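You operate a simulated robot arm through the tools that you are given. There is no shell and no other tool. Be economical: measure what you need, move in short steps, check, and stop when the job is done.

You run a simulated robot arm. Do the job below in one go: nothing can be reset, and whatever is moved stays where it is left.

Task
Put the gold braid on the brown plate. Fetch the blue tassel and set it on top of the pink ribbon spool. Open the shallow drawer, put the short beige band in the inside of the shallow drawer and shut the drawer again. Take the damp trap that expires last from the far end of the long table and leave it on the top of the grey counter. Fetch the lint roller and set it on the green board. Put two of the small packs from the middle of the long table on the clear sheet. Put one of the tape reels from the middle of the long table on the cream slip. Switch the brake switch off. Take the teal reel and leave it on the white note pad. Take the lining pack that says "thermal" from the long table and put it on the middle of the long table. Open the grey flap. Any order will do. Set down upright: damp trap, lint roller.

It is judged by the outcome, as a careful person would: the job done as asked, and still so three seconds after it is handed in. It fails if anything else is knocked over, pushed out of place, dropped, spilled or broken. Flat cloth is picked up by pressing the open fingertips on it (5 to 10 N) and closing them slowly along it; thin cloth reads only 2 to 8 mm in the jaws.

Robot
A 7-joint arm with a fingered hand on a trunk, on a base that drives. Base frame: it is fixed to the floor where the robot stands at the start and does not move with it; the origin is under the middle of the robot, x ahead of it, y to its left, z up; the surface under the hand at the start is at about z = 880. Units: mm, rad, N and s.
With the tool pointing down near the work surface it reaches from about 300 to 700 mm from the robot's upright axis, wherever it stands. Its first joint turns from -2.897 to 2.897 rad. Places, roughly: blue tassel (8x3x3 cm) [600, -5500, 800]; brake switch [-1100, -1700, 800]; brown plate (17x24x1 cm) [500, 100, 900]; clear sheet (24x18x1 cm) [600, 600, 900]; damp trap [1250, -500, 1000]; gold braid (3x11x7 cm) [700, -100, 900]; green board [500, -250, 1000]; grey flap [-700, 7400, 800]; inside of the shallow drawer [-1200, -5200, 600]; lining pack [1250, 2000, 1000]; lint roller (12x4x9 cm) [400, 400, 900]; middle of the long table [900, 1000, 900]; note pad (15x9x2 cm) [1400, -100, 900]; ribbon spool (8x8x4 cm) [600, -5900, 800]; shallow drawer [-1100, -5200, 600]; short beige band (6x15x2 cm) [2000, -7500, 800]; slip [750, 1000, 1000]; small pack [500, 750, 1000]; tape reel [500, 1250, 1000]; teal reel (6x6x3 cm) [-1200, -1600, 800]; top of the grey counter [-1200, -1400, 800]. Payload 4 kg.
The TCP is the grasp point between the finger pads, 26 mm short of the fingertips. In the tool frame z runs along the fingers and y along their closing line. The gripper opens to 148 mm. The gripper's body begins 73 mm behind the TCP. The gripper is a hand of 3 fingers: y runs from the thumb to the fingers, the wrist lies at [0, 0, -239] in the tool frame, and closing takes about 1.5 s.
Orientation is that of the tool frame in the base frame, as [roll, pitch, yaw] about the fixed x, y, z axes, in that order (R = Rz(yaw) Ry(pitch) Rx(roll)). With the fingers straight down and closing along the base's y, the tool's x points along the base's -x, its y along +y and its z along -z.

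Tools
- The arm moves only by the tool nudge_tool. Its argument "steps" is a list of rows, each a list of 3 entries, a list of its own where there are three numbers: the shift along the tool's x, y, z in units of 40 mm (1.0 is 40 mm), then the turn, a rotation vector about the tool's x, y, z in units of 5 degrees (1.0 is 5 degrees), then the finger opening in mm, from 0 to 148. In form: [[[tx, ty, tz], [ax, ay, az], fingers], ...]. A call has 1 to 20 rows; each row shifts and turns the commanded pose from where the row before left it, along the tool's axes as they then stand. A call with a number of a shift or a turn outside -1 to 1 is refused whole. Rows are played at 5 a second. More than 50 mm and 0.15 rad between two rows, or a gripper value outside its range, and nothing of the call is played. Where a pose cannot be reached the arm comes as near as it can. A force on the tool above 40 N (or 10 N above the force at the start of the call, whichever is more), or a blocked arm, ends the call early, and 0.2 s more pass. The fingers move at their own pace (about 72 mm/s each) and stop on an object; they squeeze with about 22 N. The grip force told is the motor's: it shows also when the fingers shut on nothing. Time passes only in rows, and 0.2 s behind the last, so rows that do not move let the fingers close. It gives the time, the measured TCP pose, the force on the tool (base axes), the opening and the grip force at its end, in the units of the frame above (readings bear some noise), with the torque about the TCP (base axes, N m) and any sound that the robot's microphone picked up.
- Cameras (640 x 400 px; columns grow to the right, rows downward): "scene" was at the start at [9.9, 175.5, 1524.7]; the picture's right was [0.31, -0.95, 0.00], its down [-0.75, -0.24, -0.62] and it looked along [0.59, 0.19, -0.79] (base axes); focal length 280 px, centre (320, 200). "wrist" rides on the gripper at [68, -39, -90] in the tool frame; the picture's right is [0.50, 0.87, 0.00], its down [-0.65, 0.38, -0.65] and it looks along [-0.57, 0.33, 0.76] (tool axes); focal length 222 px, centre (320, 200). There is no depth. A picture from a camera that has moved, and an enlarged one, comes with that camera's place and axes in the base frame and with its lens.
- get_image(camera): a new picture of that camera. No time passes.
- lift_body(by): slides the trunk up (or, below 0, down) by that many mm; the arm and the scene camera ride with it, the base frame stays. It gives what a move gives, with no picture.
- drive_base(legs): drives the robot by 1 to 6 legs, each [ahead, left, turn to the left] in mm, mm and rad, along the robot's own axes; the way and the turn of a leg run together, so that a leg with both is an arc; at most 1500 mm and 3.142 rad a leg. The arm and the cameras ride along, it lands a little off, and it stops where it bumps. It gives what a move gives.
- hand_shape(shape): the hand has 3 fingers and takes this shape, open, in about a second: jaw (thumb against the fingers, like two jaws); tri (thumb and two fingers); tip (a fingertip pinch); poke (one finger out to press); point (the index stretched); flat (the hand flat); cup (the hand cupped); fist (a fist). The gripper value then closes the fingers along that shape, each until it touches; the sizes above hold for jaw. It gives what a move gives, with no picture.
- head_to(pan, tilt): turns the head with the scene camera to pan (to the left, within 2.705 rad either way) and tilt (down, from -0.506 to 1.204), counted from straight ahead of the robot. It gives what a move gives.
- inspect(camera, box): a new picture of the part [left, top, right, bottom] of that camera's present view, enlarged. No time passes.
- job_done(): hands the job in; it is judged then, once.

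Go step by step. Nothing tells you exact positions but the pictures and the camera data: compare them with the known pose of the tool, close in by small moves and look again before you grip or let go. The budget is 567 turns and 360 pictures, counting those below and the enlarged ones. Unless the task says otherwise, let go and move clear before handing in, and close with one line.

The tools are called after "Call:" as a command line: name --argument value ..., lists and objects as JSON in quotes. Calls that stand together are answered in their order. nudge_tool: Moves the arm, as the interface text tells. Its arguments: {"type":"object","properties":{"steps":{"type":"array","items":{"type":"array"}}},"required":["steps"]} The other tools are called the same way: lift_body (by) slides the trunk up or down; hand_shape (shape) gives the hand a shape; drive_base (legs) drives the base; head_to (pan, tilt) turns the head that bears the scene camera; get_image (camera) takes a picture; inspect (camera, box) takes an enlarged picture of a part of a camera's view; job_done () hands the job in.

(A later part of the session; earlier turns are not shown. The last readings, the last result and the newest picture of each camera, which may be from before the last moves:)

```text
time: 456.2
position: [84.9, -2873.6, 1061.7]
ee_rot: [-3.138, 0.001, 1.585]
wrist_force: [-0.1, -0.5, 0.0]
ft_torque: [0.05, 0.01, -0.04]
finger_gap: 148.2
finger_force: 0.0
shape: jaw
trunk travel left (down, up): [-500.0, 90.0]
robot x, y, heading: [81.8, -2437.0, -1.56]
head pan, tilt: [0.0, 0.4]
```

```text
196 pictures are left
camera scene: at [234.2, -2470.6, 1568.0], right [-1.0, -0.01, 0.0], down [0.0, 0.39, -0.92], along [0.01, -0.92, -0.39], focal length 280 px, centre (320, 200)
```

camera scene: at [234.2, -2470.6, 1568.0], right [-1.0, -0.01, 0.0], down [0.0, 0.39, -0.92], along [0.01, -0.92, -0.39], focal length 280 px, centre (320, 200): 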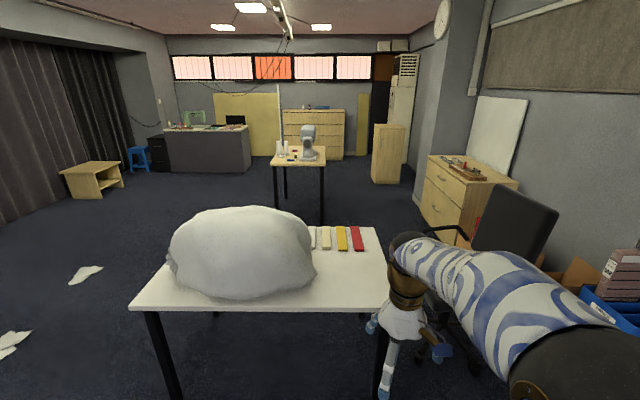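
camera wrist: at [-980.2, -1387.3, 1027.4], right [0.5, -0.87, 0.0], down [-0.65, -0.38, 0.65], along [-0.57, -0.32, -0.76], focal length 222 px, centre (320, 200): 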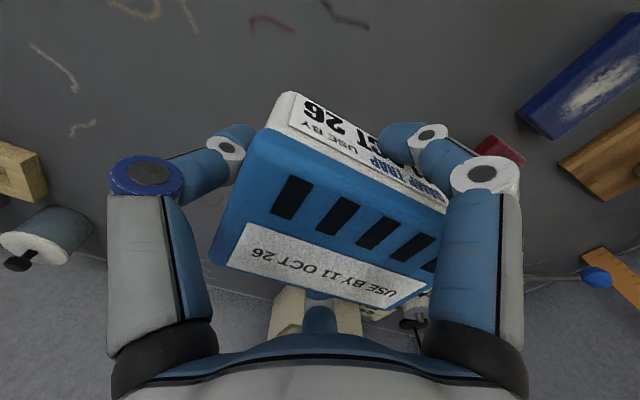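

Call:
inspect --camera "scene" --box '[250, 110, 350, 190]'

Call:
inspect --camera "scene" --box '[400, 130, 540, 260]'

```text
5.00 times, centred on (300, 150) of scene
camera zoom: at [234.2, -2470.6, 1568.0], right [-1.0, -0.01, 0.0], down [0.0, 0.39, -0.92], along [0.01, -0.92, -0.39], focal length 1399 px, centre (420, 450)
```

zoom: 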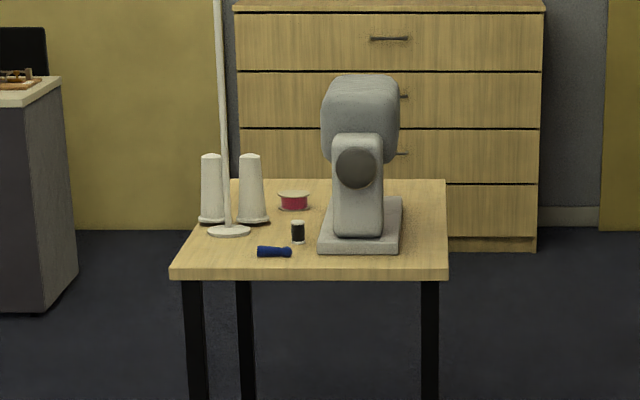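

```text
3.08 times, centred on (470, 195) of scene
camera zoom: at [234.2, -2470.6, 1568.0], right [-1.0, -0.01, 0.0], down [0.0, 0.39, -0.92], along [0.01, -0.92, -0.39], focal length 861 px, centre (-142, 215)
```

zoom: 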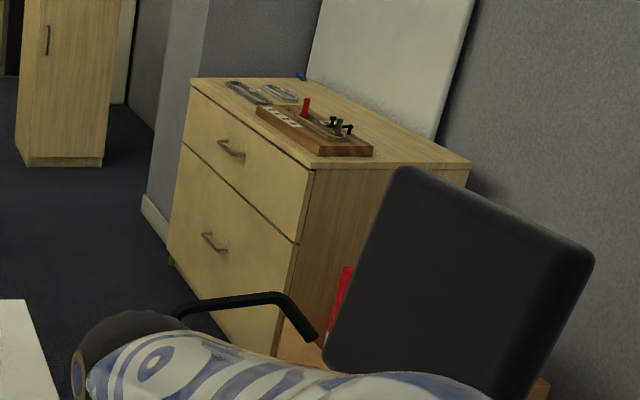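

Call:
drive_base --legs '[[0, 1400, 0], [1450, 0, 0], [1430, 0, 0]]'

Call:
drive_base --legs '[[0, 0, -1.57]]'

Call:
get_image --camera "scene"

```text
time: 476.7
position: [1532.2, -5740.5, 1061.3]
ee_rot: [-3.138, 0.001, 1.6]
wrist_force: [0.3, -0.4, -0.2]
ft_torque: [-0.03, 0.02, -0.05]
finger_gap: 147.8
finger_force: 0.1
shape: jaw
trunk travel left (down, up): [-500.0, 90.0]
robot x, y, heading: [1526.0, -5307.7, -1.546]
head pan, tilt: [0.0, 0.4]
```

```text
time: 480.9
position: [1091.1, -5322.4, 1060.7]
ee_rot: [-3.139, 0.002, 0.047]
wrist_force: [0.5, -0.5, -0.7]
ft_torque: [-0.04, 0.02, 0.0]
finger_gap: 148.1
finger_force: 0.1
shape: jaw
trunk travel left (down, up): [-500.0, 90.0]
robot x, y, heading: [1529.3, -5305.6, -3.097]
head pan, tilt: [0.0, 0.4]
```

```text
193 pictures are left
camera scene: at [1496.9, -5459.0, 1568.0], right [-0.04, 1.0, 0.0], down [0.39, 0.02, -0.92], along [-0.92, -0.04, -0.39], focal length 280 px, centre (320, 200)
```

scene: 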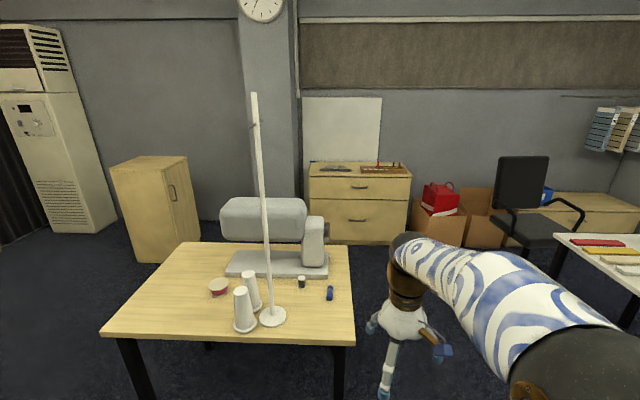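

Call:
drive_base --legs '[[360, 140, -0.045]]'

Call:
head_to --pan 0.0 --tilt 0.8

Call:
get_image --camera "scene"

Call:
get_image --camera "wrist"

```text
time: 483.3
position: [737.1, -5451.4, 1061.8]
ee_rot: [-3.138, 0.002, 0.003]
wrist_force: [-0.1, 0.1, 0.1]
ft_torque: [0.0, -0.01, -0.01]
finger_gap: 148.0
finger_force: 0.0
shape: jaw
trunk travel left (down, up): [-500.0, 90.0]
robot x, y, heading: [1172.8, -5456.1, 3.142]
head pan, tilt: [0.0, 0.4]
```

```text
time: 484.1
position: [737.6, -5450.8, 1061.5]
ee_rot: [-3.137, 0.003, 0.003]
wrist_force: [0.1, 0.5, 0.5]
ft_torque: [0.01, -0.01, -0.02]
finger_gap: 147.9
finger_force: 0.0
shape: jaw
trunk travel left (down, up): [-500.0, 90.0]
robot x, y, heading: [1169.9, -5457.9, 3.143]
head pan, tilt: [0.0, 0.799]
```

```text
192 pictures are left
camera scene: at [1147.5, -5606.9, 1533.0], right [0.0, 1.0, 0.0], down [0.72, 0.0, -0.7], along [-0.7, 0.0, -0.72], focal length 280 px, centre (320, 200)
```

scene: 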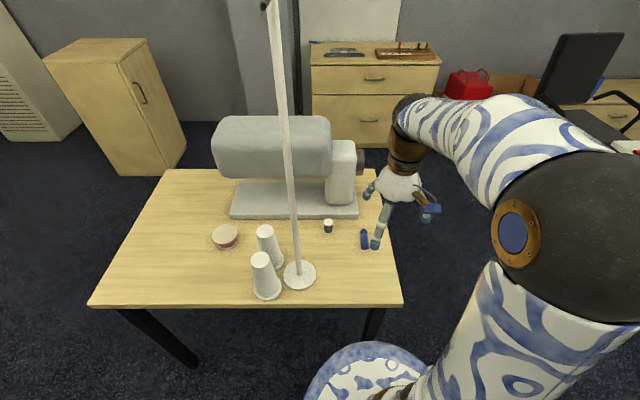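

```text
191 pictures are left
camera wrist: at [804.5, -5413.2, 1150.9], right [0.5, -0.87, 0.0], down [-0.65, -0.38, 0.65], along [-0.57, -0.33, -0.76], focal length 222 px, centre (320, 200)
```

wrist: 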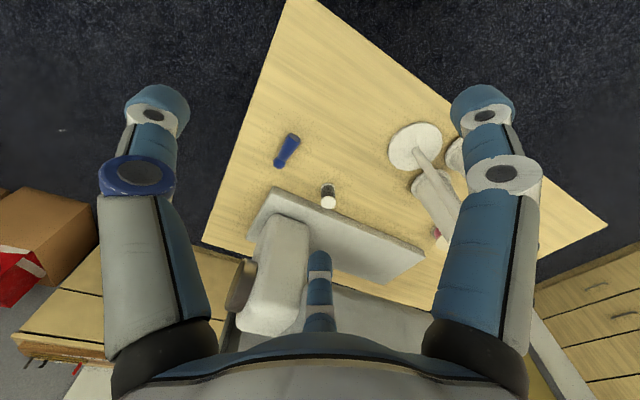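

Call:
inspect --camera "scene" --box '[200, 200, 400, 310]'

Call:
nudge_tool --steps '[[[-0.8, 0, 0], [0, 0, 0], 148], [[-0.8, 0.05, 0], [0, 0, 0], 130], [[-0.8, 0.05, 0.5], [0, 0, 0], 110], [[-0.8, 0.05, 0.5], [0, 0, 0], 90], [[0, 0, 1], [0, 0, 0], 90], [[0, 0, 1], [0, 0, 0], 90], [[0, 0, 1], [0, 0, 0], 90], [[0, 0, 0.8], [0, 0, 0], 90], [[0, 0, 0], [0, 0, 0], 90]]'

Call:
get_image --camera "wrist"

```text
3.20 times, centred on (300, 255) of scene
camera zoom: at [1147.5, -5606.9, 1533.0], right [0.0, 1.0, 0.0], down [0.72, 0.0, -0.7], along [-0.7, 0.0, -0.72], focal length 896 px, centre (384, 24)
```

zoom: 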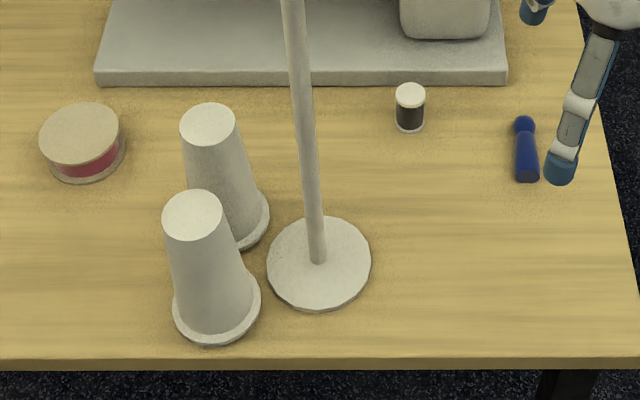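

```text
time: 486.1
position: [609.5, -5455.2, 868.7]
ee_rot: [-3.14, 0.002, 0.002]
wrist_force: [-0.1, 0.0, -1.2]
ft_torque: [0.01, 0.03, 0.02]
finger_gap: 90.6
finger_force: 0.1
shape: jaw
trunk travel left (down, up): [-500.0, 90.0]
robot x, y, heading: [1170.5, -5455.5, 3.14]
head pan, tilt: [0.0, 0.799]
```

```text
189 pictures are left
camera wrist: at [677.5, -5416.7, 958.8], right [0.5, -0.87, 0.0], down [-0.65, -0.38, 0.65], along [-0.57, -0.33, -0.76], focal length 222 px, centre (320, 200)
```

wrist: 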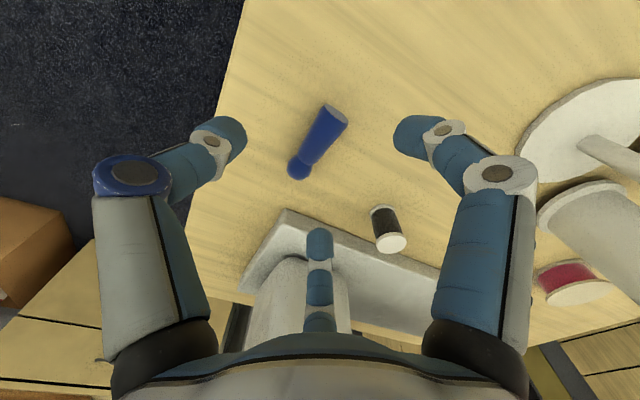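

Call:
nudge_tool --steps '[[[0.2, 0, 0.5], [0, 0, 0], 70], [[0, 0, 0.5], [0, 0, 0], 70], [[0, 0, 0.2], [0, 0, 0], 70], [[0, 0, 0], [0, 0, 0], 70]]'

Call:
get_image --camera "wrist"

```text
time: 487.1
position: [616.3, -5454.2, 821.5]
ee_rot: [-3.138, 0.002, 0.002]
wrist_force: [-0.4, 0.0, 0.1]
ft_torque: [0.03, 0.02, 0.0]
finger_gap: 70.3
finger_force: 0.1
shape: jaw
trunk travel left (down, up): [-500.0, 90.0]
robot x, y, heading: [1173.4, -5455.8, 3.142]
head pan, tilt: [0.0, 0.799]
```

```text
188 pictures are left
camera wrist: at [684.7, -5416.6, 911.4], right [0.5, -0.87, 0.0], down [-0.65, -0.38, 0.65], along [-0.57, -0.33, -0.76], focal length 222 px, centre (320, 200)
```

wrist: 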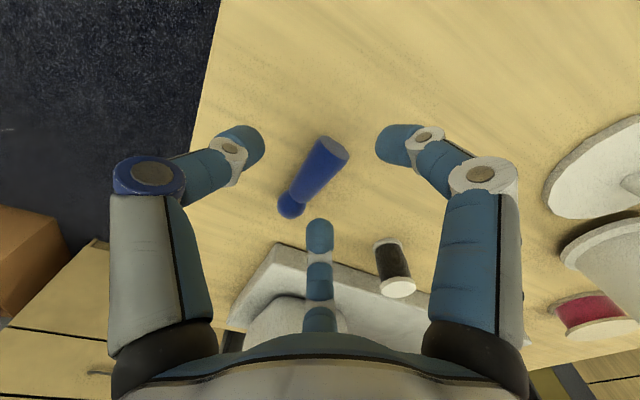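

Call:
nudge_tool --steps '[[[0, 0, 0.12], [0, 0, 0], 70], [[0, 0, 0.1], [0, 0, 0], 70], [[0, 0, 0], [0, 0, 0], 70]]'

Call:
inspect --camera "wrist" --box '[200, 100, 440, 260]'

```text
time: 487.9
position: [618.0, -5455.0, 814.5]
ee_rot: [-3.137, -0.001, 0.003]
wrist_force: [0.3, -0.7, 0.6]
ft_torque: [0.04, 0.04, 0.01]
finger_gap: 70.6
finger_force: 0.1
shape: jaw
trunk travel left (down, up): [-500.0, 90.0]
robot x, y, heading: [1173.7, -5459.4, 3.14]
head pan, tilt: [0.0, 0.799]
```

```text
2.50 times, centred on (320, 180) of wrist
camera zoom: at [684.7, -5417.7, 902.7], right [0.5, -0.87, 0.0], down [-0.65, -0.38, 0.65], along [-0.57, -0.33, -0.76], focal length 555 px, centre (320, 250)
```

zoom: 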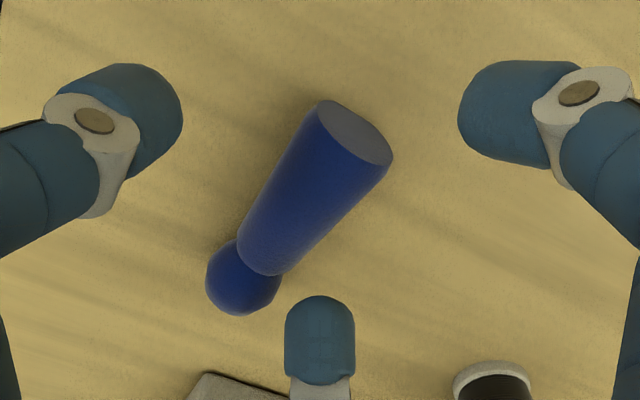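

Call:
nudge_tool --steps '[[[0, 0, 0.1], [0, 0, 0], 70], [[0, 0, 0], [0, 0, 0], 70]]'

Call:
nudge_tool --steps '[[[0, 0, 0], [0, 0, 0], 55], [[0, 0, 0], [0, 0, 0], 40], [[0, 0, 0], [0, 0, 0], 25], [[0, 0, 0], [0, 0, 0], 10], [[0, 0, 0], [0, 0, 0], 0], [[0, 0, 0], [0, 0, 0], 0]]'

Call:
inspect --camera "wrist" --box '[200, 100, 440, 260]'

```text
time: 488.6
position: [616.0, -5455.8, 808.9]
ee_rot: [-3.138, 0.004, 0.001]
wrist_force: [0.8, 0.9, 0.0]
ft_torque: [-0.01, -0.05, 0.05]
finger_gap: 70.5
finger_force: 0.0
shape: jaw
trunk travel left (down, up): [-500.0, 90.0]
robot x, y, heading: [1172.4, -5456.4, 3.146]
head pan, tilt: [0.0, 0.799]
```

```text
time: 489.9
position: [616.1, -5455.9, 808.6]
ee_rot: [-3.139, 0.002, 0.001]
wrist_force: [0.0, 0.7, 0.3]
ft_torque: [0.01, 0.0, -0.03]
finger_gap: 7.2
finger_force: 22.1
shape: jaw
trunk travel left (down, up): [-500.0, 90.0]
robot x, y, heading: [1170.0, -5456.1, 3.141]
head pan, tilt: [0.0, 0.799]
```

```text
2.50 times, centred on (320, 180) of wrist
camera zoom: at [684.3, -5417.6, 898.5], right [0.5, -0.87, 0.0], down [-0.65, -0.38, 0.65], along [-0.57, -0.33, -0.76], focal length 555 px, centre (320, 250)
```

zoom: 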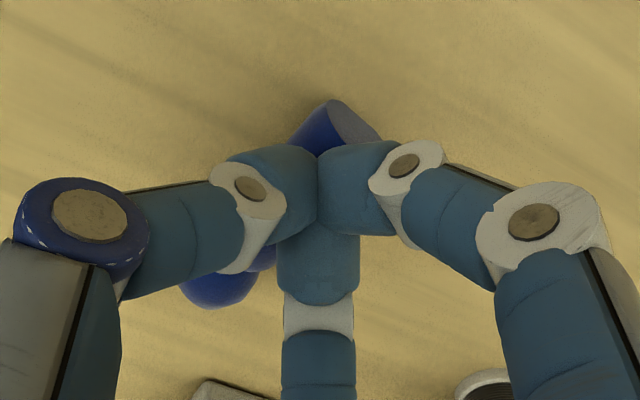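

Call:
nudge_tool --steps '[[[0, 0, -0.4], [0, 0, 0], 0], [[0, 0, -0.6], [0, 0, 0], 0], [[0, 0, 0], [0, 0, 0], 0]]'

Call:
get_image --camera "wrist"

Call:
inspect --camera "scene" --box '[300, 170, 440, 270]'

```text
time: 490.8
position: [618.2, -5457.0, 848.5]
ee_rot: [-3.137, 0.002, 0.002]
wrist_force: [0.8, 0.1, -0.3]
ft_torque: [-0.03, 0.05, 0.01]
finger_gap: 7.3
finger_force: 21.8
shape: jaw
trunk travel left (down, up): [-500.0, 90.0]
robot x, y, heading: [1169.7, -5457.4, 3.145]
head pan, tilt: [0.0, 0.799]
```

```text
185 pictures are left
camera wrist: at [685.0, -5417.8, 938.6], right [0.5, -0.86, 0.0], down [-0.65, -0.38, 0.65], along [-0.57, -0.33, -0.76], focal length 222 px, centre (320, 200)
```

wrist: 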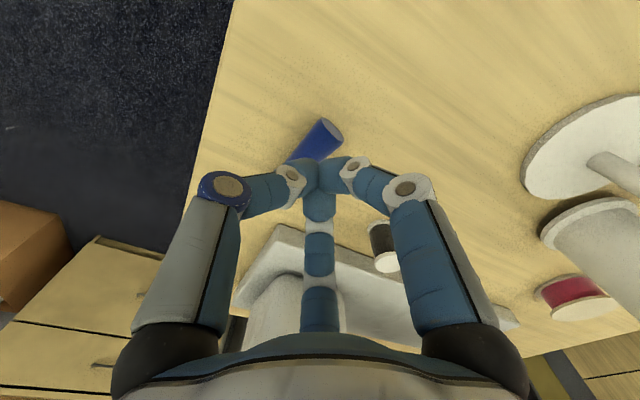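

```text
4.00 times, centred on (370, 220) of scene
camera zoom: at [1147.6, -5606.8, 1532.9], right [0.0, 1.0, 0.0], down [0.72, 0.0, -0.7], along [-0.7, 0.0, -0.72], focal length 1119 px, centre (120, 120)
```

zoom: 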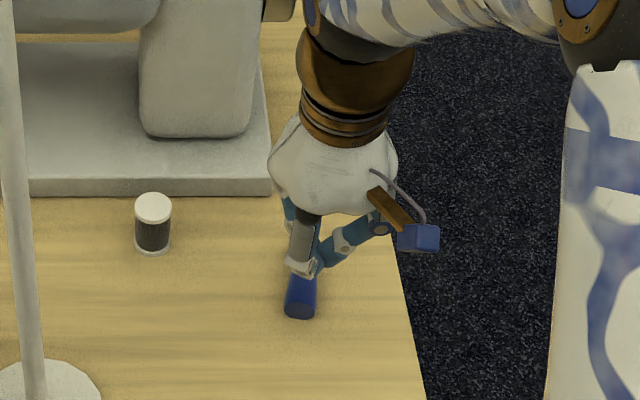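

Call:
nudge_tool --steps '[[[0, 0, -1], [0, 0, 0], 0], [[0, 0, -1], [0, 0, 0], 0], [[0, 0, 0], [0, 0, 0], 0]]'

Call:
get_image --camera "wrist"

Call:
inspect --camera "scene" --box '[300, 150, 440, 250]'

```text
time: 491.6
position: [615.8, -5457.1, 930.7]
ee_rot: [-3.138, 0.002, 0.002]
wrist_force: [1.2, 0.4, -0.4]
ft_torque: [0.04, 0.03, -0.01]
finger_gap: 7.2
finger_force: 21.9
shape: jaw
trunk travel left (down, up): [-500.0, 90.0]
robot x, y, heading: [1171.2, -5455.5, 3.137]
head pan, tilt: [0.0, 0.799]
```

```text
183 pictures are left
camera wrist: at [683.5, -5418.4, 1020.0], right [0.5, -0.87, 0.0], down [-0.65, -0.38, 0.65], along [-0.57, -0.33, -0.76], focal length 222 px, centre (320, 200)
```

wrist: 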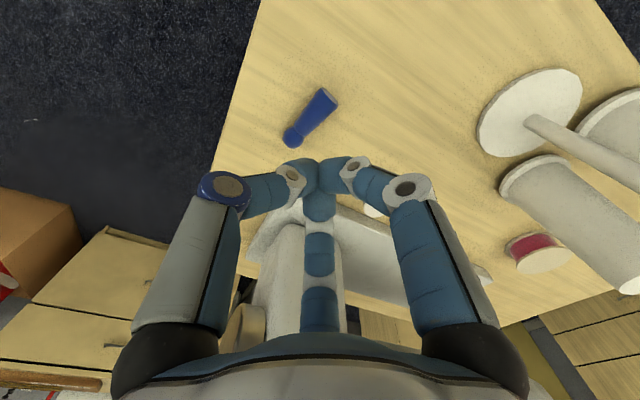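

```text
4.00 times, centred on (370, 200) of scene
camera zoom: at [1147.5, -5606.9, 1532.9], right [0.0, 1.0, 0.0], down [0.72, 0.0, -0.7], along [-0.7, 0.0, -0.72], focal length 1119 px, centre (120, 200)
```

zoom: 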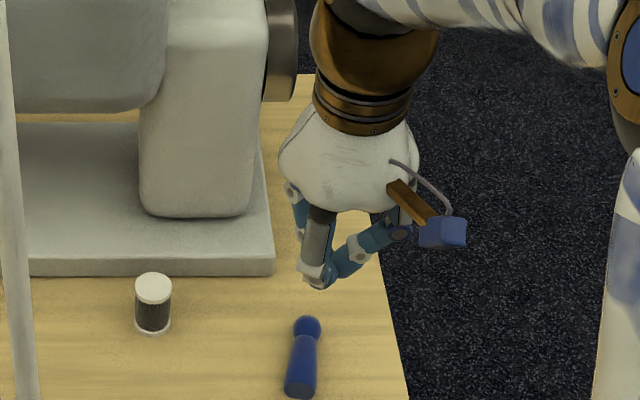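

Call:
nudge_tool --steps '[[[0, 0, 0], [0, 0, 0], 70], [[0, 0, 0], [0, 0, 0], 70], [[0, 0, 0], [0, 0, 0], 70]]'

Call:
inspect --camera "wrist" --box '[240, 50, 400, 170]'

```text
time: 492.4
position: [615.6, -5457.7, 930.0]
ee_rot: [-3.137, 0.002, 0.001]
wrist_force: [-0.3, 0.6, 0.1]
ft_torque: [-0.02, -0.02, 0.02]
finger_gap: 69.5
finger_force: 0.1
shape: jaw
trunk travel left (down, up): [-500.0, 90.0]
robot x, y, heading: [1170.4, -5457.4, 3.136]
head pan, tilt: [0.0, 0.799]
```

```text
3.33 times, centred on (320, 110) of wrist
camera zoom: at [683.5, -5418.4, 1019.5], right [0.5, -0.87, 0.0], down [-0.65, -0.38, 0.65], along [-0.57, -0.33, -0.76], focal length 740 px, centre (320, 500)
```

zoom: 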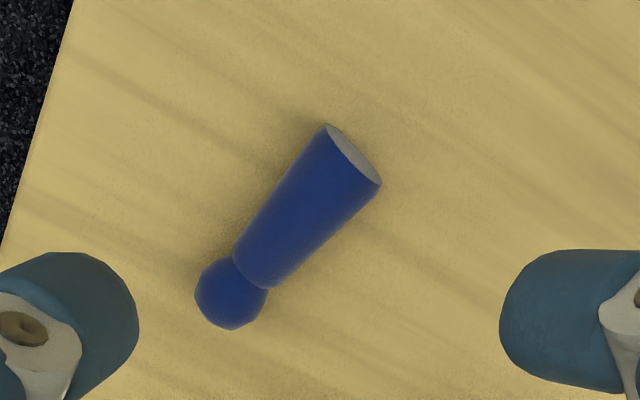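

Call:
nudge_tool --steps '[[[-0.5, 0, 0], [0, 0, 0], 80], [[-0.4, 0, 0.5], [0, 0, 0], 80], [[0, 0, 1], [0, 0, 0], 80], [[0, 0, 1], [0, 0, 0], 80], [[0, 0, 1], [0, 0, 0], 80], [[0, 0, 0], [0, 0, 0], 80]]'

Call:
get_image --camera "wrist"

```text
time: 493.8
position: [580.7, -5458.0, 790.9]
ee_rot: [-3.138, 0.002, 0.003]
wrist_force: [-0.5, 0.6, -0.6]
ft_torque: [0.0, 0.01, 0.0]
finger_gap: 79.6
finger_force: 0.1
shape: jaw
trunk travel left (down, up): [-500.0, 90.0]
robot x, y, heading: [1170.0, -5457.6, 3.138]
head pan, tilt: [0.0, 0.799]
```

```text
180 pictures are left
camera wrist: at [647.8, -5419.4, 879.9], right [0.5, -0.87, 0.0], down [-0.65, -0.38, 0.65], along [-0.57, -0.33, -0.76], focal length 222 px, centre (320, 200)
```

wrist: 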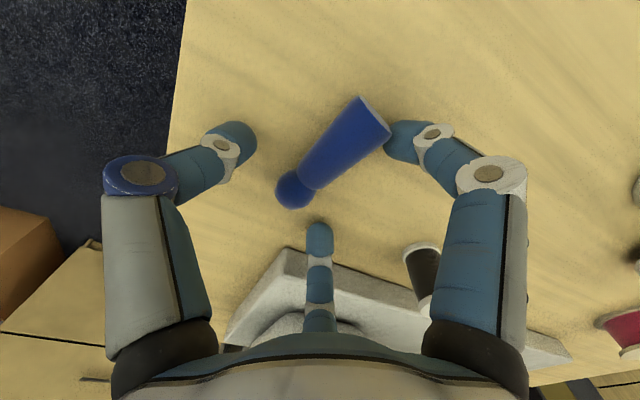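

Call:
nudge_tool --steps '[[[0.2, 0, 0.2], [0, 0, 0.93], 80], [[0, 0, 0.1], [0, 0, 0.93], 80], [[0, 0, 0.05], [0, 0, 0.93], 80], [[0, 0, 0], [0, 0, 0], 80]]'

Call:
inspect --camera "wrist" --box '[180, 60, 460, 260]'

```text
time: 494.3
position: [585.9, -5457.4, 785.9]
ee_rot: [-3.14, 0.017, -0.121]
wrist_force: [2.4, 0.9, 25.8]
ft_torque: [-0.32, -0.53, 0.25]
finger_gap: 79.6
finger_force: 0.0
shape: jaw
trunk travel left (down, up): [-500.0, 90.0]
robot x, y, heading: [1170.2, -5453.7, 3.143]
head pan, tilt: [0.0, 0.799]
stopped in row 2: the force on the tool passed its limit at 47 N (the readings are from after the stop); the commanded pose is now the measured one
```

```text
2.00 times, centred on (320, 160) of wrist
camera zoom: at [658.4, -5428.2, 874.5], right [0.39, -0.92, -0.01], down [-0.69, -0.3, 0.67], along [-0.62, -0.25, -0.75], focal length 444 px, centre (320, 280)
```

zoom: 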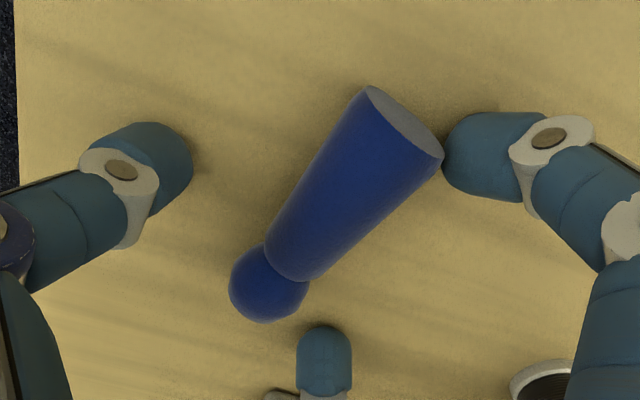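

Call:
nudge_tool --steps '[[[0, 0, -0.5], [0, 0, 0], 80], [[0.48, -0.08, 0], [0, 0, 0.9], 80], [[0, 0, 0], [0, 0, 0.6], 80], [[0, 0, 0.3], [0, 0, 0], 80], [[0, 0, 0], [0, 0, 0], 80]]'

Call:
inspect --camera "wrist" --box '[180, 60, 460, 260]'

```text
time: 495.5
position: [604.7, -5457.0, 790.4]
ee_rot: [-3.141, 0.011, -0.255]
wrist_force: [0.4, -0.6, -0.5]
ft_torque: [-0.01, 0.0, 0.02]
finger_gap: 80.1
finger_force: 0.1
shape: jaw
trunk travel left (down, up): [-500.0, 90.0]
robot x, y, heading: [1173.3, -5456.0, 3.142]
head pan, tilt: [0.0, 0.799]
```

```text
2.00 times, centred on (320, 160) of wrist
camera zoom: at [680.9, -5436.4, 880.0], right [0.27, -0.96, -0.01], down [-0.72, -0.2, 0.66], along [-0.64, -0.17, -0.75], focal length 444 px, centre (320, 280)
```

zoom: 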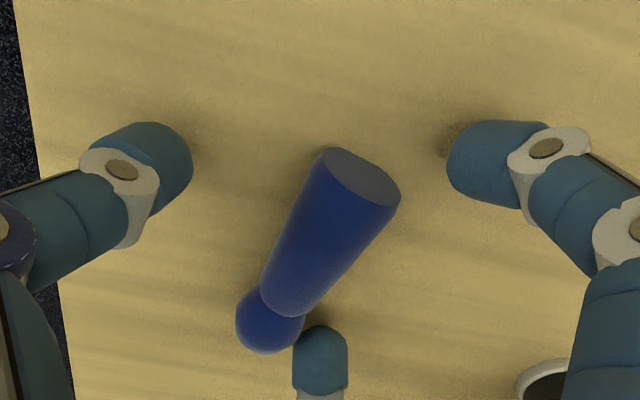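

Call:
nudge_tool --steps '[[[0, 0.03, 0.05], [0, 0, 0], 80], [[0, 0, 0], [0, 0, 0], 65], [[0, 0, 0], [0, 0, 0], 50], [[0, 0, 0], [0, 0, 0], 35], [[0, 0, 0], [0, 0, 0], 20], [[0, 0, 0], [0, 0, 0], 5], [[0, 0, 0], [0, 0, 0], 0], [[0, 0, 0], [0, 0, 0], 0]]'

Call:
inspect --camera "wrist" --box '[180, 60, 460, 260]'

```text
time: 497.3
position: [604.2, -5457.2, 789.3]
ee_rot: [3.141, 0.012, -0.253]
wrist_force: [0.1, -0.2, -0.4]
ft_torque: [0.02, -0.03, 0.01]
finger_gap: 22.3
finger_force: 21.7
shape: jaw
trunk travel left (down, up): [-500.0, 90.0]
robot x, y, heading: [1168.2, -5457.2, 3.142]
head pan, tilt: [0.0, 0.799]
```

```text
2.00 times, centred on (320, 160) of wrist
camera zoom: at [680.6, -5437.8, 878.1], right [0.27, -0.96, -0.01], down [-0.72, -0.2, 0.66], along [-0.64, -0.17, -0.75], focal length 444 px, centre (320, 280)
```

zoom: 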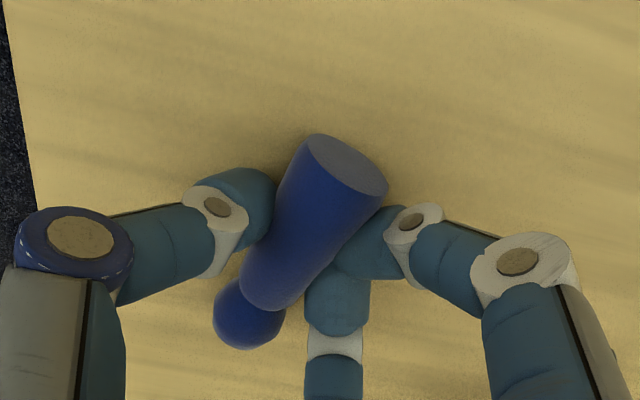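

Gripped (22 mm). Lifting.

Call:
nudge_tool --steps '[[[0, 0, -0.3], [0, 0, 0], 0], [[0, 0, -0.8], [0, 0, 0], 0], [[0, 0, -1], [0, 0, 0], 0], [[0, 0, -1], [0, 0, 0], 0], [[0, 0, -1], [0, 0, 0], 0], [[0.5, 0, -1], [0, 0, 0], 0], [[0.5, 0, -1], [0, 0, 0], 0], [[0, 0, 0], [0, 0, 0], 0]]'

Call:
get_image --camera "wrist"

Call:
get_image --camera "scene"

```text
time: 499.1
position: [645.8, -5469.4, 1031.3]
ee_rot: [-3.141, 0.012, -0.252]
wrist_force: [0.4, -0.3, 0.0]
ft_torque: [0.0, 0.01, -0.03]
finger_gap: 22.3
finger_force: 22.0
shape: jaw
trunk travel left (down, up): [-500.0, 90.0]
robot x, y, heading: [1167.1, -5456.5, 3.136]
head pan, tilt: [0.0, 0.799]
```

```text
176 pictures are left
camera wrist: at [722.0, -5448.8, 1120.6], right [0.27, -0.96, -0.01], down [-0.72, -0.2, 0.66], along [-0.64, -0.17, -0.75], focal length 222 px, centre (320, 200)
```

wrist: 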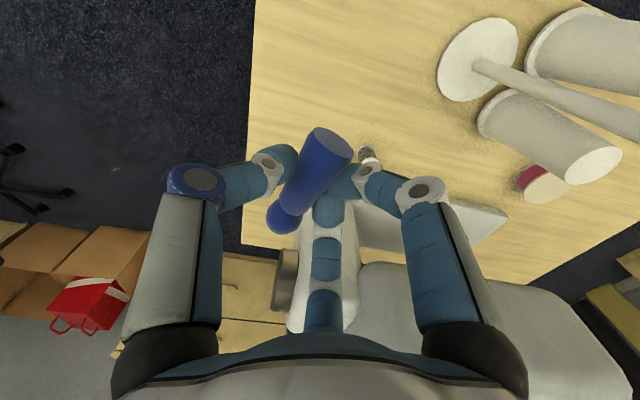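

```text
175 pictures are left
camera scene: at [1147.6, -5606.9, 1532.9], right [0.0, 1.0, 0.0], down [0.72, 0.0, -0.7], along [-0.7, 0.0, -0.72], focal length 280 px, centre (320, 200)
```

scene: 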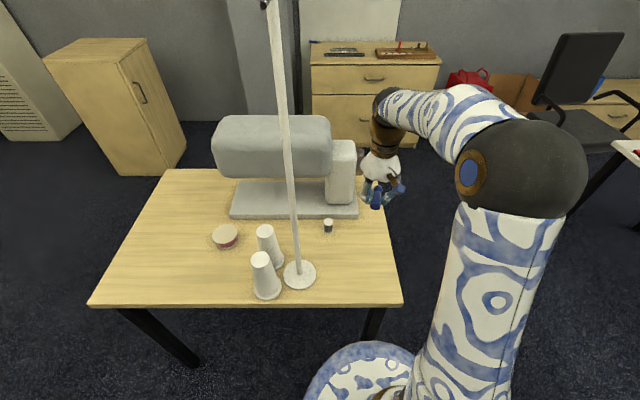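

Call:
drive_base --legs '[[-400, 0, 0], [0, 540, 0], [380, 0, 0]]'

Call:
get_image --camera "scene"

Call:
get_image --camera "wrist"

```text
time: 506.3
position: [667.7, -6009.0, 1031.4]
ee_rot: [3.141, 0.012, -0.248]
wrist_force: [0.0, -0.7, -0.4]
ft_torque: [0.02, -0.03, 0.01]
finger_gap: 22.0
finger_force: 22.2
shape: jaw
trunk travel left (down, up): [-500.0, 90.0]
robot x, y, heading: [1193.3, -5996.1, -3.14]
head pan, tilt: [0.0, 0.799]
```

```text
174 pictures are left
camera scene: at [1169.7, -6146.7, 1532.9], right [0.0, 1.0, 0.0], down [0.72, 0.0, -0.7], along [-0.7, 0.0, -0.72], focal length 280 px, centre (320, 200)
```

scene: 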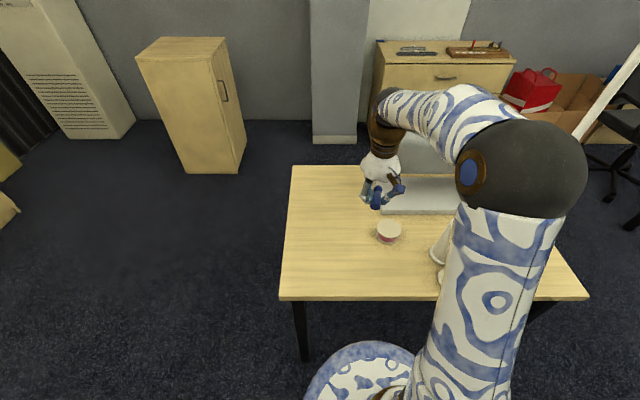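

```text
173 pictures are left
camera wrist: at [743.4, -5990.1, 1120.1], right [0.27, -0.96, -0.01], down [-0.72, -0.21, 0.66], along [-0.64, -0.17, -0.75], focal length 222 px, centre (320, 200)
```

wrist: 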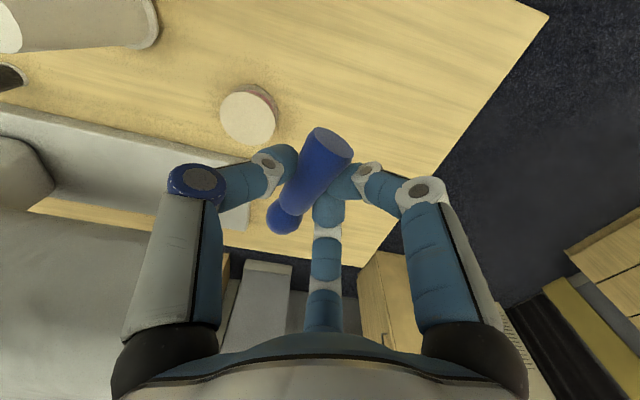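

Call:
nudge_tool --steps '[[[-0.82, -0.52, 0], [0, 0, 0], 0], [[-0.82, -0.52, 0], [0, 0, 0], 0], [[-0.82, -0.53, 0], [0, 0, 0], 0], [[0, 0, 1], [0, 0, 0], 0], [[0, 0, 1], [0, 0, 0], 0], [[0, 0, 1], [0, 0, 0], 0], [[0, 0, 0.9], [0, 0, 0], 0], [[0, 0, 0], [0, 0, 0], 0]]'

Call:
get_image --camera "wrist"

Call:
inspect --camera "scene" --box '[320, 160, 460, 260]'

```text
time: 508.1
position: [585.1, -5922.3, 876.6]
ee_rot: [-3.141, 0.011, -0.252]
wrist_force: [-0.3, 0.3, -0.3]
ft_torque: [0.02, 0.01, 0.01]
finger_gap: 22.3
finger_force: 22.1
shape: jaw
trunk travel left (down, up): [-500.0, 90.0]
robot x, y, heading: [1192.5, -5995.5, -3.142]
head pan, tilt: [0.0, 0.799]
```

```text
172 pictures are left
camera wrist: at [661.5, -5902.0, 965.6], right [0.27, -0.96, -0.01], down [-0.72, -0.21, 0.66], along [-0.64, -0.17, -0.75], focal length 222 px, centre (320, 200)
```

wrist: 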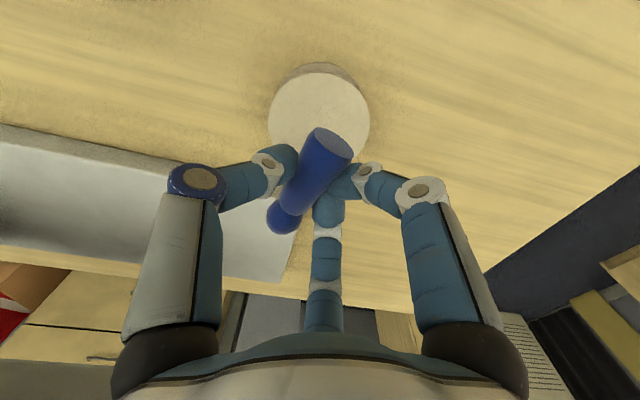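

```text
4.00 times, centred on (390, 210) of scene
camera zoom: at [1169.8, -6146.7, 1532.9], right [0.0, 1.0, 0.0], down [0.72, 0.0, -0.7], along [-0.7, 0.0, -0.72], focal length 1119 px, centre (40, 160)
```

zoom: 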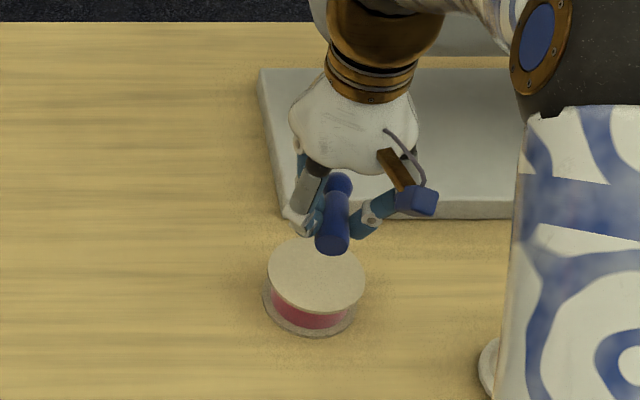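

Call:
nudge_tool --steps '[[[0.18, -0.05, 0.5], [0, 0, 0], 0], [[0, 0, 0.35], [0, 0, 0], 0], [[0, 0, 0], [0, 0, 0], 0]]'

Call:
get_image --camera "wrist"

Call:
inspect --camera "scene" --box '[340, 190, 440, 260]'

```text
time: 508.9
position: [593.8, -5923.4, 842.5]
ee_rot: [-3.141, 0.011, -0.25]
wrist_force: [-0.6, 0.3, -0.5]
ft_torque: [0.0, -0.01, -0.01]
finger_gap: 22.1
finger_force: 21.7
shape: jaw
trunk travel left (down, up): [-500.0, 90.0]
robot x, y, heading: [1190.9, -5996.7, -3.136]
head pan, tilt: [0.0, 0.799]
```

```text
170 pictures are left
camera wrist: at [670.5, -5902.7, 931.9], right [0.27, -0.96, -0.01], down [-0.72, -0.21, 0.66], along [-0.64, -0.17, -0.75], focal length 222 px, centre (320, 200)
```

wrist: 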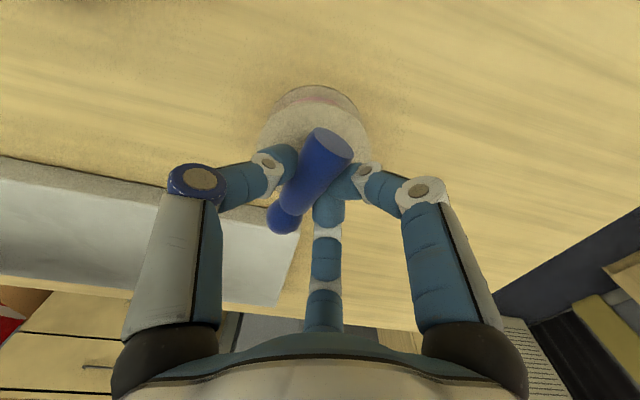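

```text
5.71 times, centred on (390, 225) of scene
camera zoom: at [1169.8, -6146.7, 1532.9], right [0.0, 1.0, 0.0], down [0.72, 0.0, -0.7], along [-0.7, 0.0, -0.72], focal length 1599 px, centre (-80, 57)
```

zoom: 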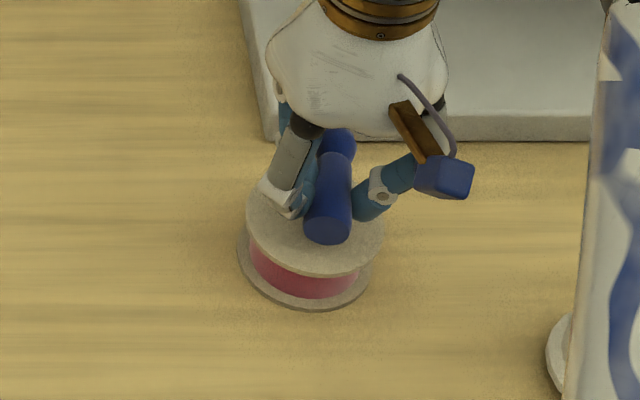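

Call:
nudge_tool --steps '[[[0, 0, 0.12], [0, 0, 0], 0], [[0, 0, 0.08], [0, 0, 0], 0], [[0, 0, 0], [0, 0, 0], 0]]'

Call:
nudge_tool --steps '[[[0, 0, 0.06], [0, 0, 0], 0], [[0, 0, 0.04], [0, 0, 0], 0], [[0, 0, 0], [0, 0, 0], 0]]'

```text
time: 509.7
position: [593.9, -5923.7, 835.1]
ee_rot: [-3.141, 0.013, -0.25]
wrist_force: [0.4, -0.2, -0.3]
ft_torque: [-0.02, -0.01, 0.0]
finger_gap: 22.4
finger_force: 21.7
shape: jaw
trunk travel left (down, up): [-500.0, 90.0]
robot x, y, heading: [1194.6, -5999.2, -3.141]
head pan, tilt: [0.0, 0.799]
```

```text
time: 510.5
position: [593.5, -5923.9, 830.9]
ee_rot: [3.141, 0.01, -0.248]
wrist_force: [-0.4, 0.1, 0.4]
ft_torque: [0.05, -0.03, -0.02]
finger_gap: 22.2
finger_force: 21.6
shape: jaw
trunk travel left (down, up): [-500.0, 90.0]
robot x, y, heading: [1191.8, -5995.8, -3.139]
head pan, tilt: [0.0, 0.799]
```

Call:
nudge_tool --steps '[[[0, 0, 0.05], [0, 0, 0], 0], [[0, 0, 0], [0, 0, 0], 0]]'

Call:
nudge_tool --steps '[[[0, 0, 0.05], [0, 0, 0], 0], [[0, 0, 0], [0, 0, 0], 0]]'

```text
time: 511.1
position: [592.9, -5923.4, 828.7]
ee_rot: [3.14, 0.013, -0.25]
wrist_force: [1.1, -0.5, -0.4]
ft_torque: [0.01, -0.03, 0.03]
finger_gap: 22.1
finger_force: 22.1
shape: jaw
trunk travel left (down, up): [-500.0, 90.0]
robot x, y, heading: [1192.2, -5996.3, -3.137]
head pan, tilt: [0.0, 0.799]
```

```text
time: 511.7
position: [593.0, -5924.2, 826.6]
ee_rot: [-3.142, 0.014, -0.249]
wrist_force: [-0.6, -0.4, 4.3]
ft_torque: [0.09, -0.05, 0.03]
finger_gap: 22.1
finger_force: 22.3
shape: jaw
trunk travel left (down, up): [-500.0, 90.0]
robot x, y, heading: [1191.6, -5997.7, -3.139]
head pan, tilt: [0.0, 0.799]
```

Call:
nudge_tool --steps '[[[0, 0, 0.02], [0, 0, 0], 22], [[0, 0, 0], [0, 0, 0], 24], [[0, 0, 0], [0, 0, 0], 27], [[0, 0, 0], [0, 0, 0], 32], [[0, 0, 0], [0, 0, 0], 40], [[0, 0, 0], [0, 0, 0], 55], [[0, 0, 0], [0, 0, 0], 70], [[0, 0, 0], [0, 0, 0], 80]]'

Call:
get_image --camera "wrist"

```text
time: 513.5
position: [592.5, -5923.7, 825.8]
ee_rot: [-3.141, 0.012, -0.249]
wrist_force: [0.4, 0.5, 0.4]
ft_torque: [-0.03, -0.01, 0.03]
finger_gap: 79.7
finger_force: 0.1
shape: jaw
trunk travel left (down, up): [-500.0, 90.0]
robot x, y, heading: [1189.4, -5997.2, -3.138]
head pan, tilt: [0.0, 0.799]
```

```text
168 pictures are left
camera wrist: at [668.9, -5903.8, 914.4], right [0.27, -0.96, -0.01], down [-0.72, -0.21, 0.66], along [-0.64, -0.17, -0.75], focal length 222 px, centre (320, 200)
```

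wrist: 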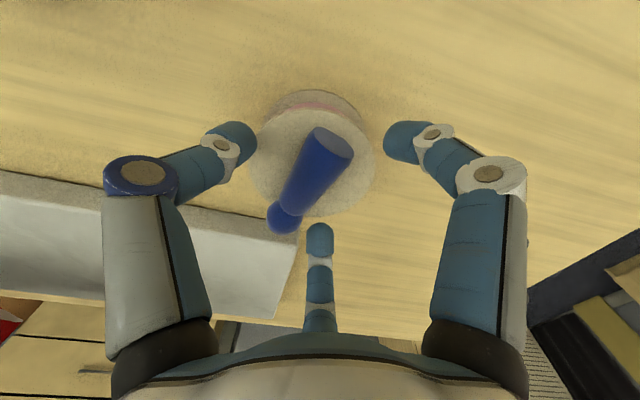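

Call:
nudge_tool --steps '[[[0, 0, -0.4], [0, 0, 0], 90], [[0, 0, -1], [0, 0, 0], 100], [[0, 0, -1], [0, 0, 0], 100], [[0, 0, -1], [0, 0, 0], 100], [[0, 0, -1], [0, 0, 0], 100], [[0.5, 0.2, -1], [0, 0, 0], 100], [[1, 0.2, 0], [0, 0, 0], 100], [[1, 0.2, 0], [0, 0, 0], 100], [[0, 0, 0], [0, 0, 0], 100]]'

Call:
inspect --camera "scene" --box '[340, 160, 460, 260]'

```text
time: 515.5
position: [687.8, -5974.7, 1040.5]
ee_rot: [3.142, 0.013, -0.252]
wrist_force: [0.0, 0.5, -0.7]
ft_torque: [-0.01, 0.01, 0.01]
finger_gap: 99.7
finger_force: 0.0
shape: jaw
trunk travel left (down, up): [-500.0, 90.0]
robot x, y, heading: [1193.4, -5998.5, -3.139]
head pan, tilt: [0.0, 0.799]
```

```text
4.00 times, centred on (400, 210) of scene
camera zoom: at [1170.1, -6146.8, 1532.9], right [0.0, 1.0, 0.0], down [0.72, 0.0, -0.7], along [-0.7, 0.0, -0.72], focal length 1119 px, centre (0, 160)
```

zoom: 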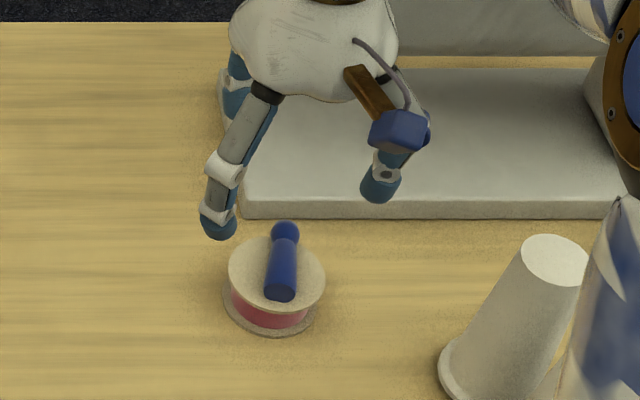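

Call:
drive_base --legs '[[-250, 0, 0], [0, -1250, 0], [1450, 0, 0]]'

Call:
head_to --pan 0.3 --tilt 0.6

Call:
get_image --camera "scene"

```text
time: 530.0
position: [-552.5, -4749.7, 1040.2]
ee_rot: [3.141, 0.012, -0.253]
wrist_force: [0.1, -0.4, -0.5]
ft_torque: [-0.01, -0.01, -0.01]
finger_gap: 99.7
finger_force: 0.0
shape: jaw
trunk travel left (down, up): [-500.0, 90.0]
robot x, y, heading: [-48.0, -4769.1, -3.144]
head pan, tilt: [0.0, 0.799]
```

```text
time: 530.8
position: [-552.5, -4749.7, 1039.8]
ee_rot: [3.141, 0.012, -0.252]
wrist_force: [-0.1, -0.5, 0.2]
ft_torque: [0.02, -0.02, -0.03]
finger_gap: 99.7
finger_force: 0.0
shape: jaw
trunk travel left (down, up): [-500.0, 90.0]
robot x, y, heading: [-50.2, -4771.3, -3.142]
head pan, tilt: [0.3, 0.6]
```

```text
166 pictures are left
camera scene: at [-73.2, -4948.8, 1549.8], right [-0.3, 0.96, 0.0], down [0.54, 0.17, -0.82], along [-0.79, -0.24, -0.57], focal length 280 px, centre (320, 200)
```

scene: 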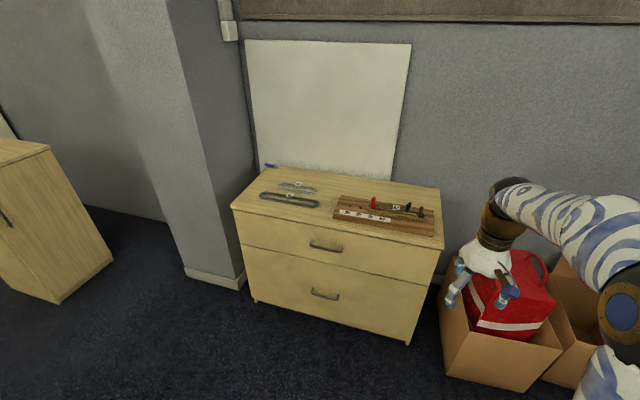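

Call:
drive_base --legs '[[80, 420, 0]]'

Call:
nudge_tool --steps '[[[-0.9, 0.23, 0], [0, 0, 0], 100], [[-0.9, 0.23, 0], [0, 0, 0], 100], [[-0.9, 0.23, 0], [0, 0, 0], 100], [[-0.9, 0.23, 0], [0, 0, 0], 100], [[-0.9, 0.23, 0], [0, 0, 0], 100], [[0, 0, 0], [0, 0, 0], 100]]'

Call:
nudge_tool --steps '[[[0, 0, 0], [-0.638, -0.494, 0.637], 100], [[0, 0, 0], [-0.638, -0.494, 0.637], 100], [[0, 0, 0], [-0.638, -0.494, 0.637], 100], [[0, 0, 0], [-0.638, -0.494, 0.637], 100], [[0, 0, 0], [-0.638, -0.494, 0.637], 100], [[0, 0, 0], [-0.638, -0.494, 0.637], 100], [[0, 0, 0], [-0.638, -0.494, 0.637], 100], [[0, 0, 0], [-0.638, -0.494, 0.637], 100], [[0, 0, 0], [-0.638, -0.494, 0.637], 100], [[0, 0, 0], [-0.638, -0.494, 0.637], 100], [[0, 0, 0], [-0.638, -0.494, 0.637], 100], [[0, 0, 0], [-0.638, -0.494, 0.637], 100], [[0, 0, 0], [-0.638, -0.494, 0.637], 100], [[0, 0, 0], [-0.638, -0.494, 0.637], 100], [[0, 0, 0], [-0.638, -0.494, 0.637], 100], [[0, 0, 0], [-0.638, -0.494, 0.637], 100], [[0, 0, 0], [-0.638, -0.494, 0.637], 100], [[0, 0, 0], [-0.638, -0.494, 0.637], 100], [[0, 0, 0], [-0.638, -0.494, 0.637], 100], [[0, 0, 0], [-0.638, -0.494, 0.637], 100]]'

Call:
head_to --pan 0.1 --tilt 0.7

Call:
get_image --camera "scene"

```text
time: 533.4
position: [-635.5, -5160.1, 1040.7]
ee_rot: [3.141, 0.013, -0.263]
wrist_force: [-0.2, -0.5, -0.8]
ft_torque: [0.01, 0.05, 0.01]
finger_gap: 99.5
finger_force: 0.1
shape: jaw
trunk travel left (down, up): [-500.0, 90.0]
robot x, y, heading: [-133.0, -5185.4, 3.138]
head pan, tilt: [0.3, 0.6]
```

```text
time: 534.8
position: [-820.3, -5156.6, 1043.0]
ee_rot: [-3.141, 0.009, -0.264]
wrist_force: [0.1, 0.8, 0.1]
ft_torque: [0.02, -0.08, -0.02]
finger_gap: 99.7
finger_force: 0.0
shape: jaw
trunk travel left (down, up): [-500.0, 90.0]
robot x, y, heading: [-129.6, -5189.0, 3.129]
head pan, tilt: [0.3, 0.6]
```

```text
time: 539.0
position: [-820.9, -5155.7, 1041.5]
ee_rot: [1.809, 0.0, -1.585]
wrist_force: [0.2, 0.5, -1.2]
ft_torque: [0.0, -0.04, -0.03]
finger_gap: 100.0
finger_force: 0.0
shape: jaw
trunk travel left (down, up): [-500.0, 90.0]
robot x, y, heading: [-130.8, -5190.5, 3.134]
head pan, tilt: [0.3, 0.6]
```

```text
time: 539.8
position: [-822.2, -5156.0, 1042.7]
ee_rot: [1.81, 0.002, -1.585]
wrist_force: [-0.3, -0.2, 0.5]
ft_torque: [0.01, 0.03, -0.01]
finger_gap: 99.7
finger_force: 0.0
shape: jaw
trunk travel left (down, up): [-500.0, 90.0]
robot x, y, heading: [-125.3, -5187.1, 3.129]
head pan, tilt: [0.099, 0.7]
```

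```text
165 pictures are left
camera scene: at [-158.4, -5345.6, 1541.2], right [-0.09, 1.0, 0.0], down [0.64, 0.06, -0.77], along [-0.76, -0.07, -0.64], focal length 280 px, centre (320, 200)
```

scene: 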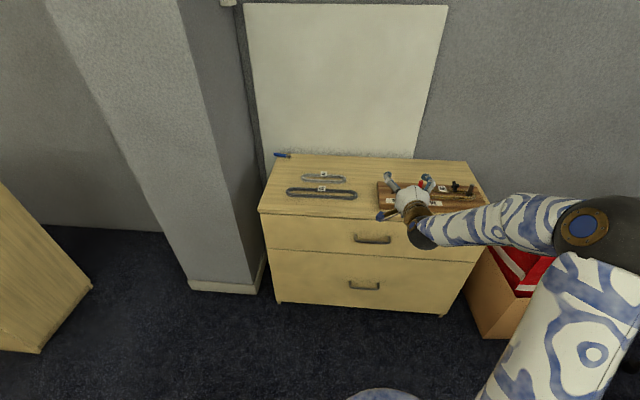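

Call:
inspect --camera "scene" --box '[250, 150, 490, 320]'

Call:
inspect --camera "scene" --box '[340, 220, 410, 260]'

```text
2.35 times, centred on (370, 235) of scene
camera zoom: at [-158.4, -5345.6, 1541.2], right [-0.09, 1.0, 0.0], down [0.64, 0.06, -0.77], along [-0.76, -0.07, -0.64], focal length 658 px, centre (202, 118)
```

zoom: 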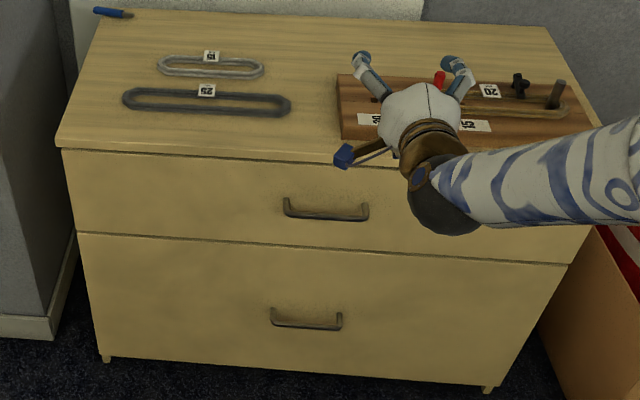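

```text
9.14 times, centred on (375, 240) of scene
camera zoom: at [-158.4, -5345.6, 1541.2], right [-0.09, 1.0, 0.0], down [0.64, 0.06, -0.77], along [-0.76, -0.07, -0.64], focal length 2559 px, centre (-183, -166)
```

zoom: 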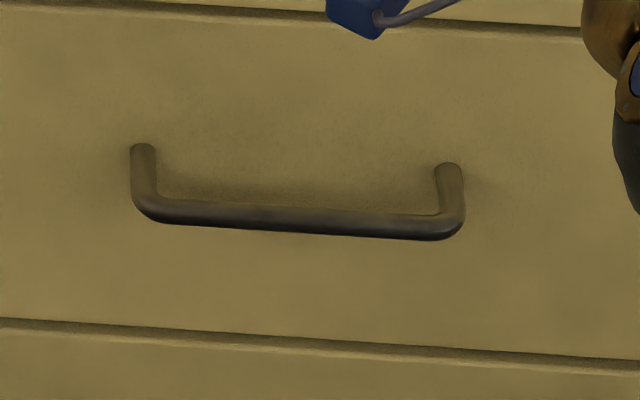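

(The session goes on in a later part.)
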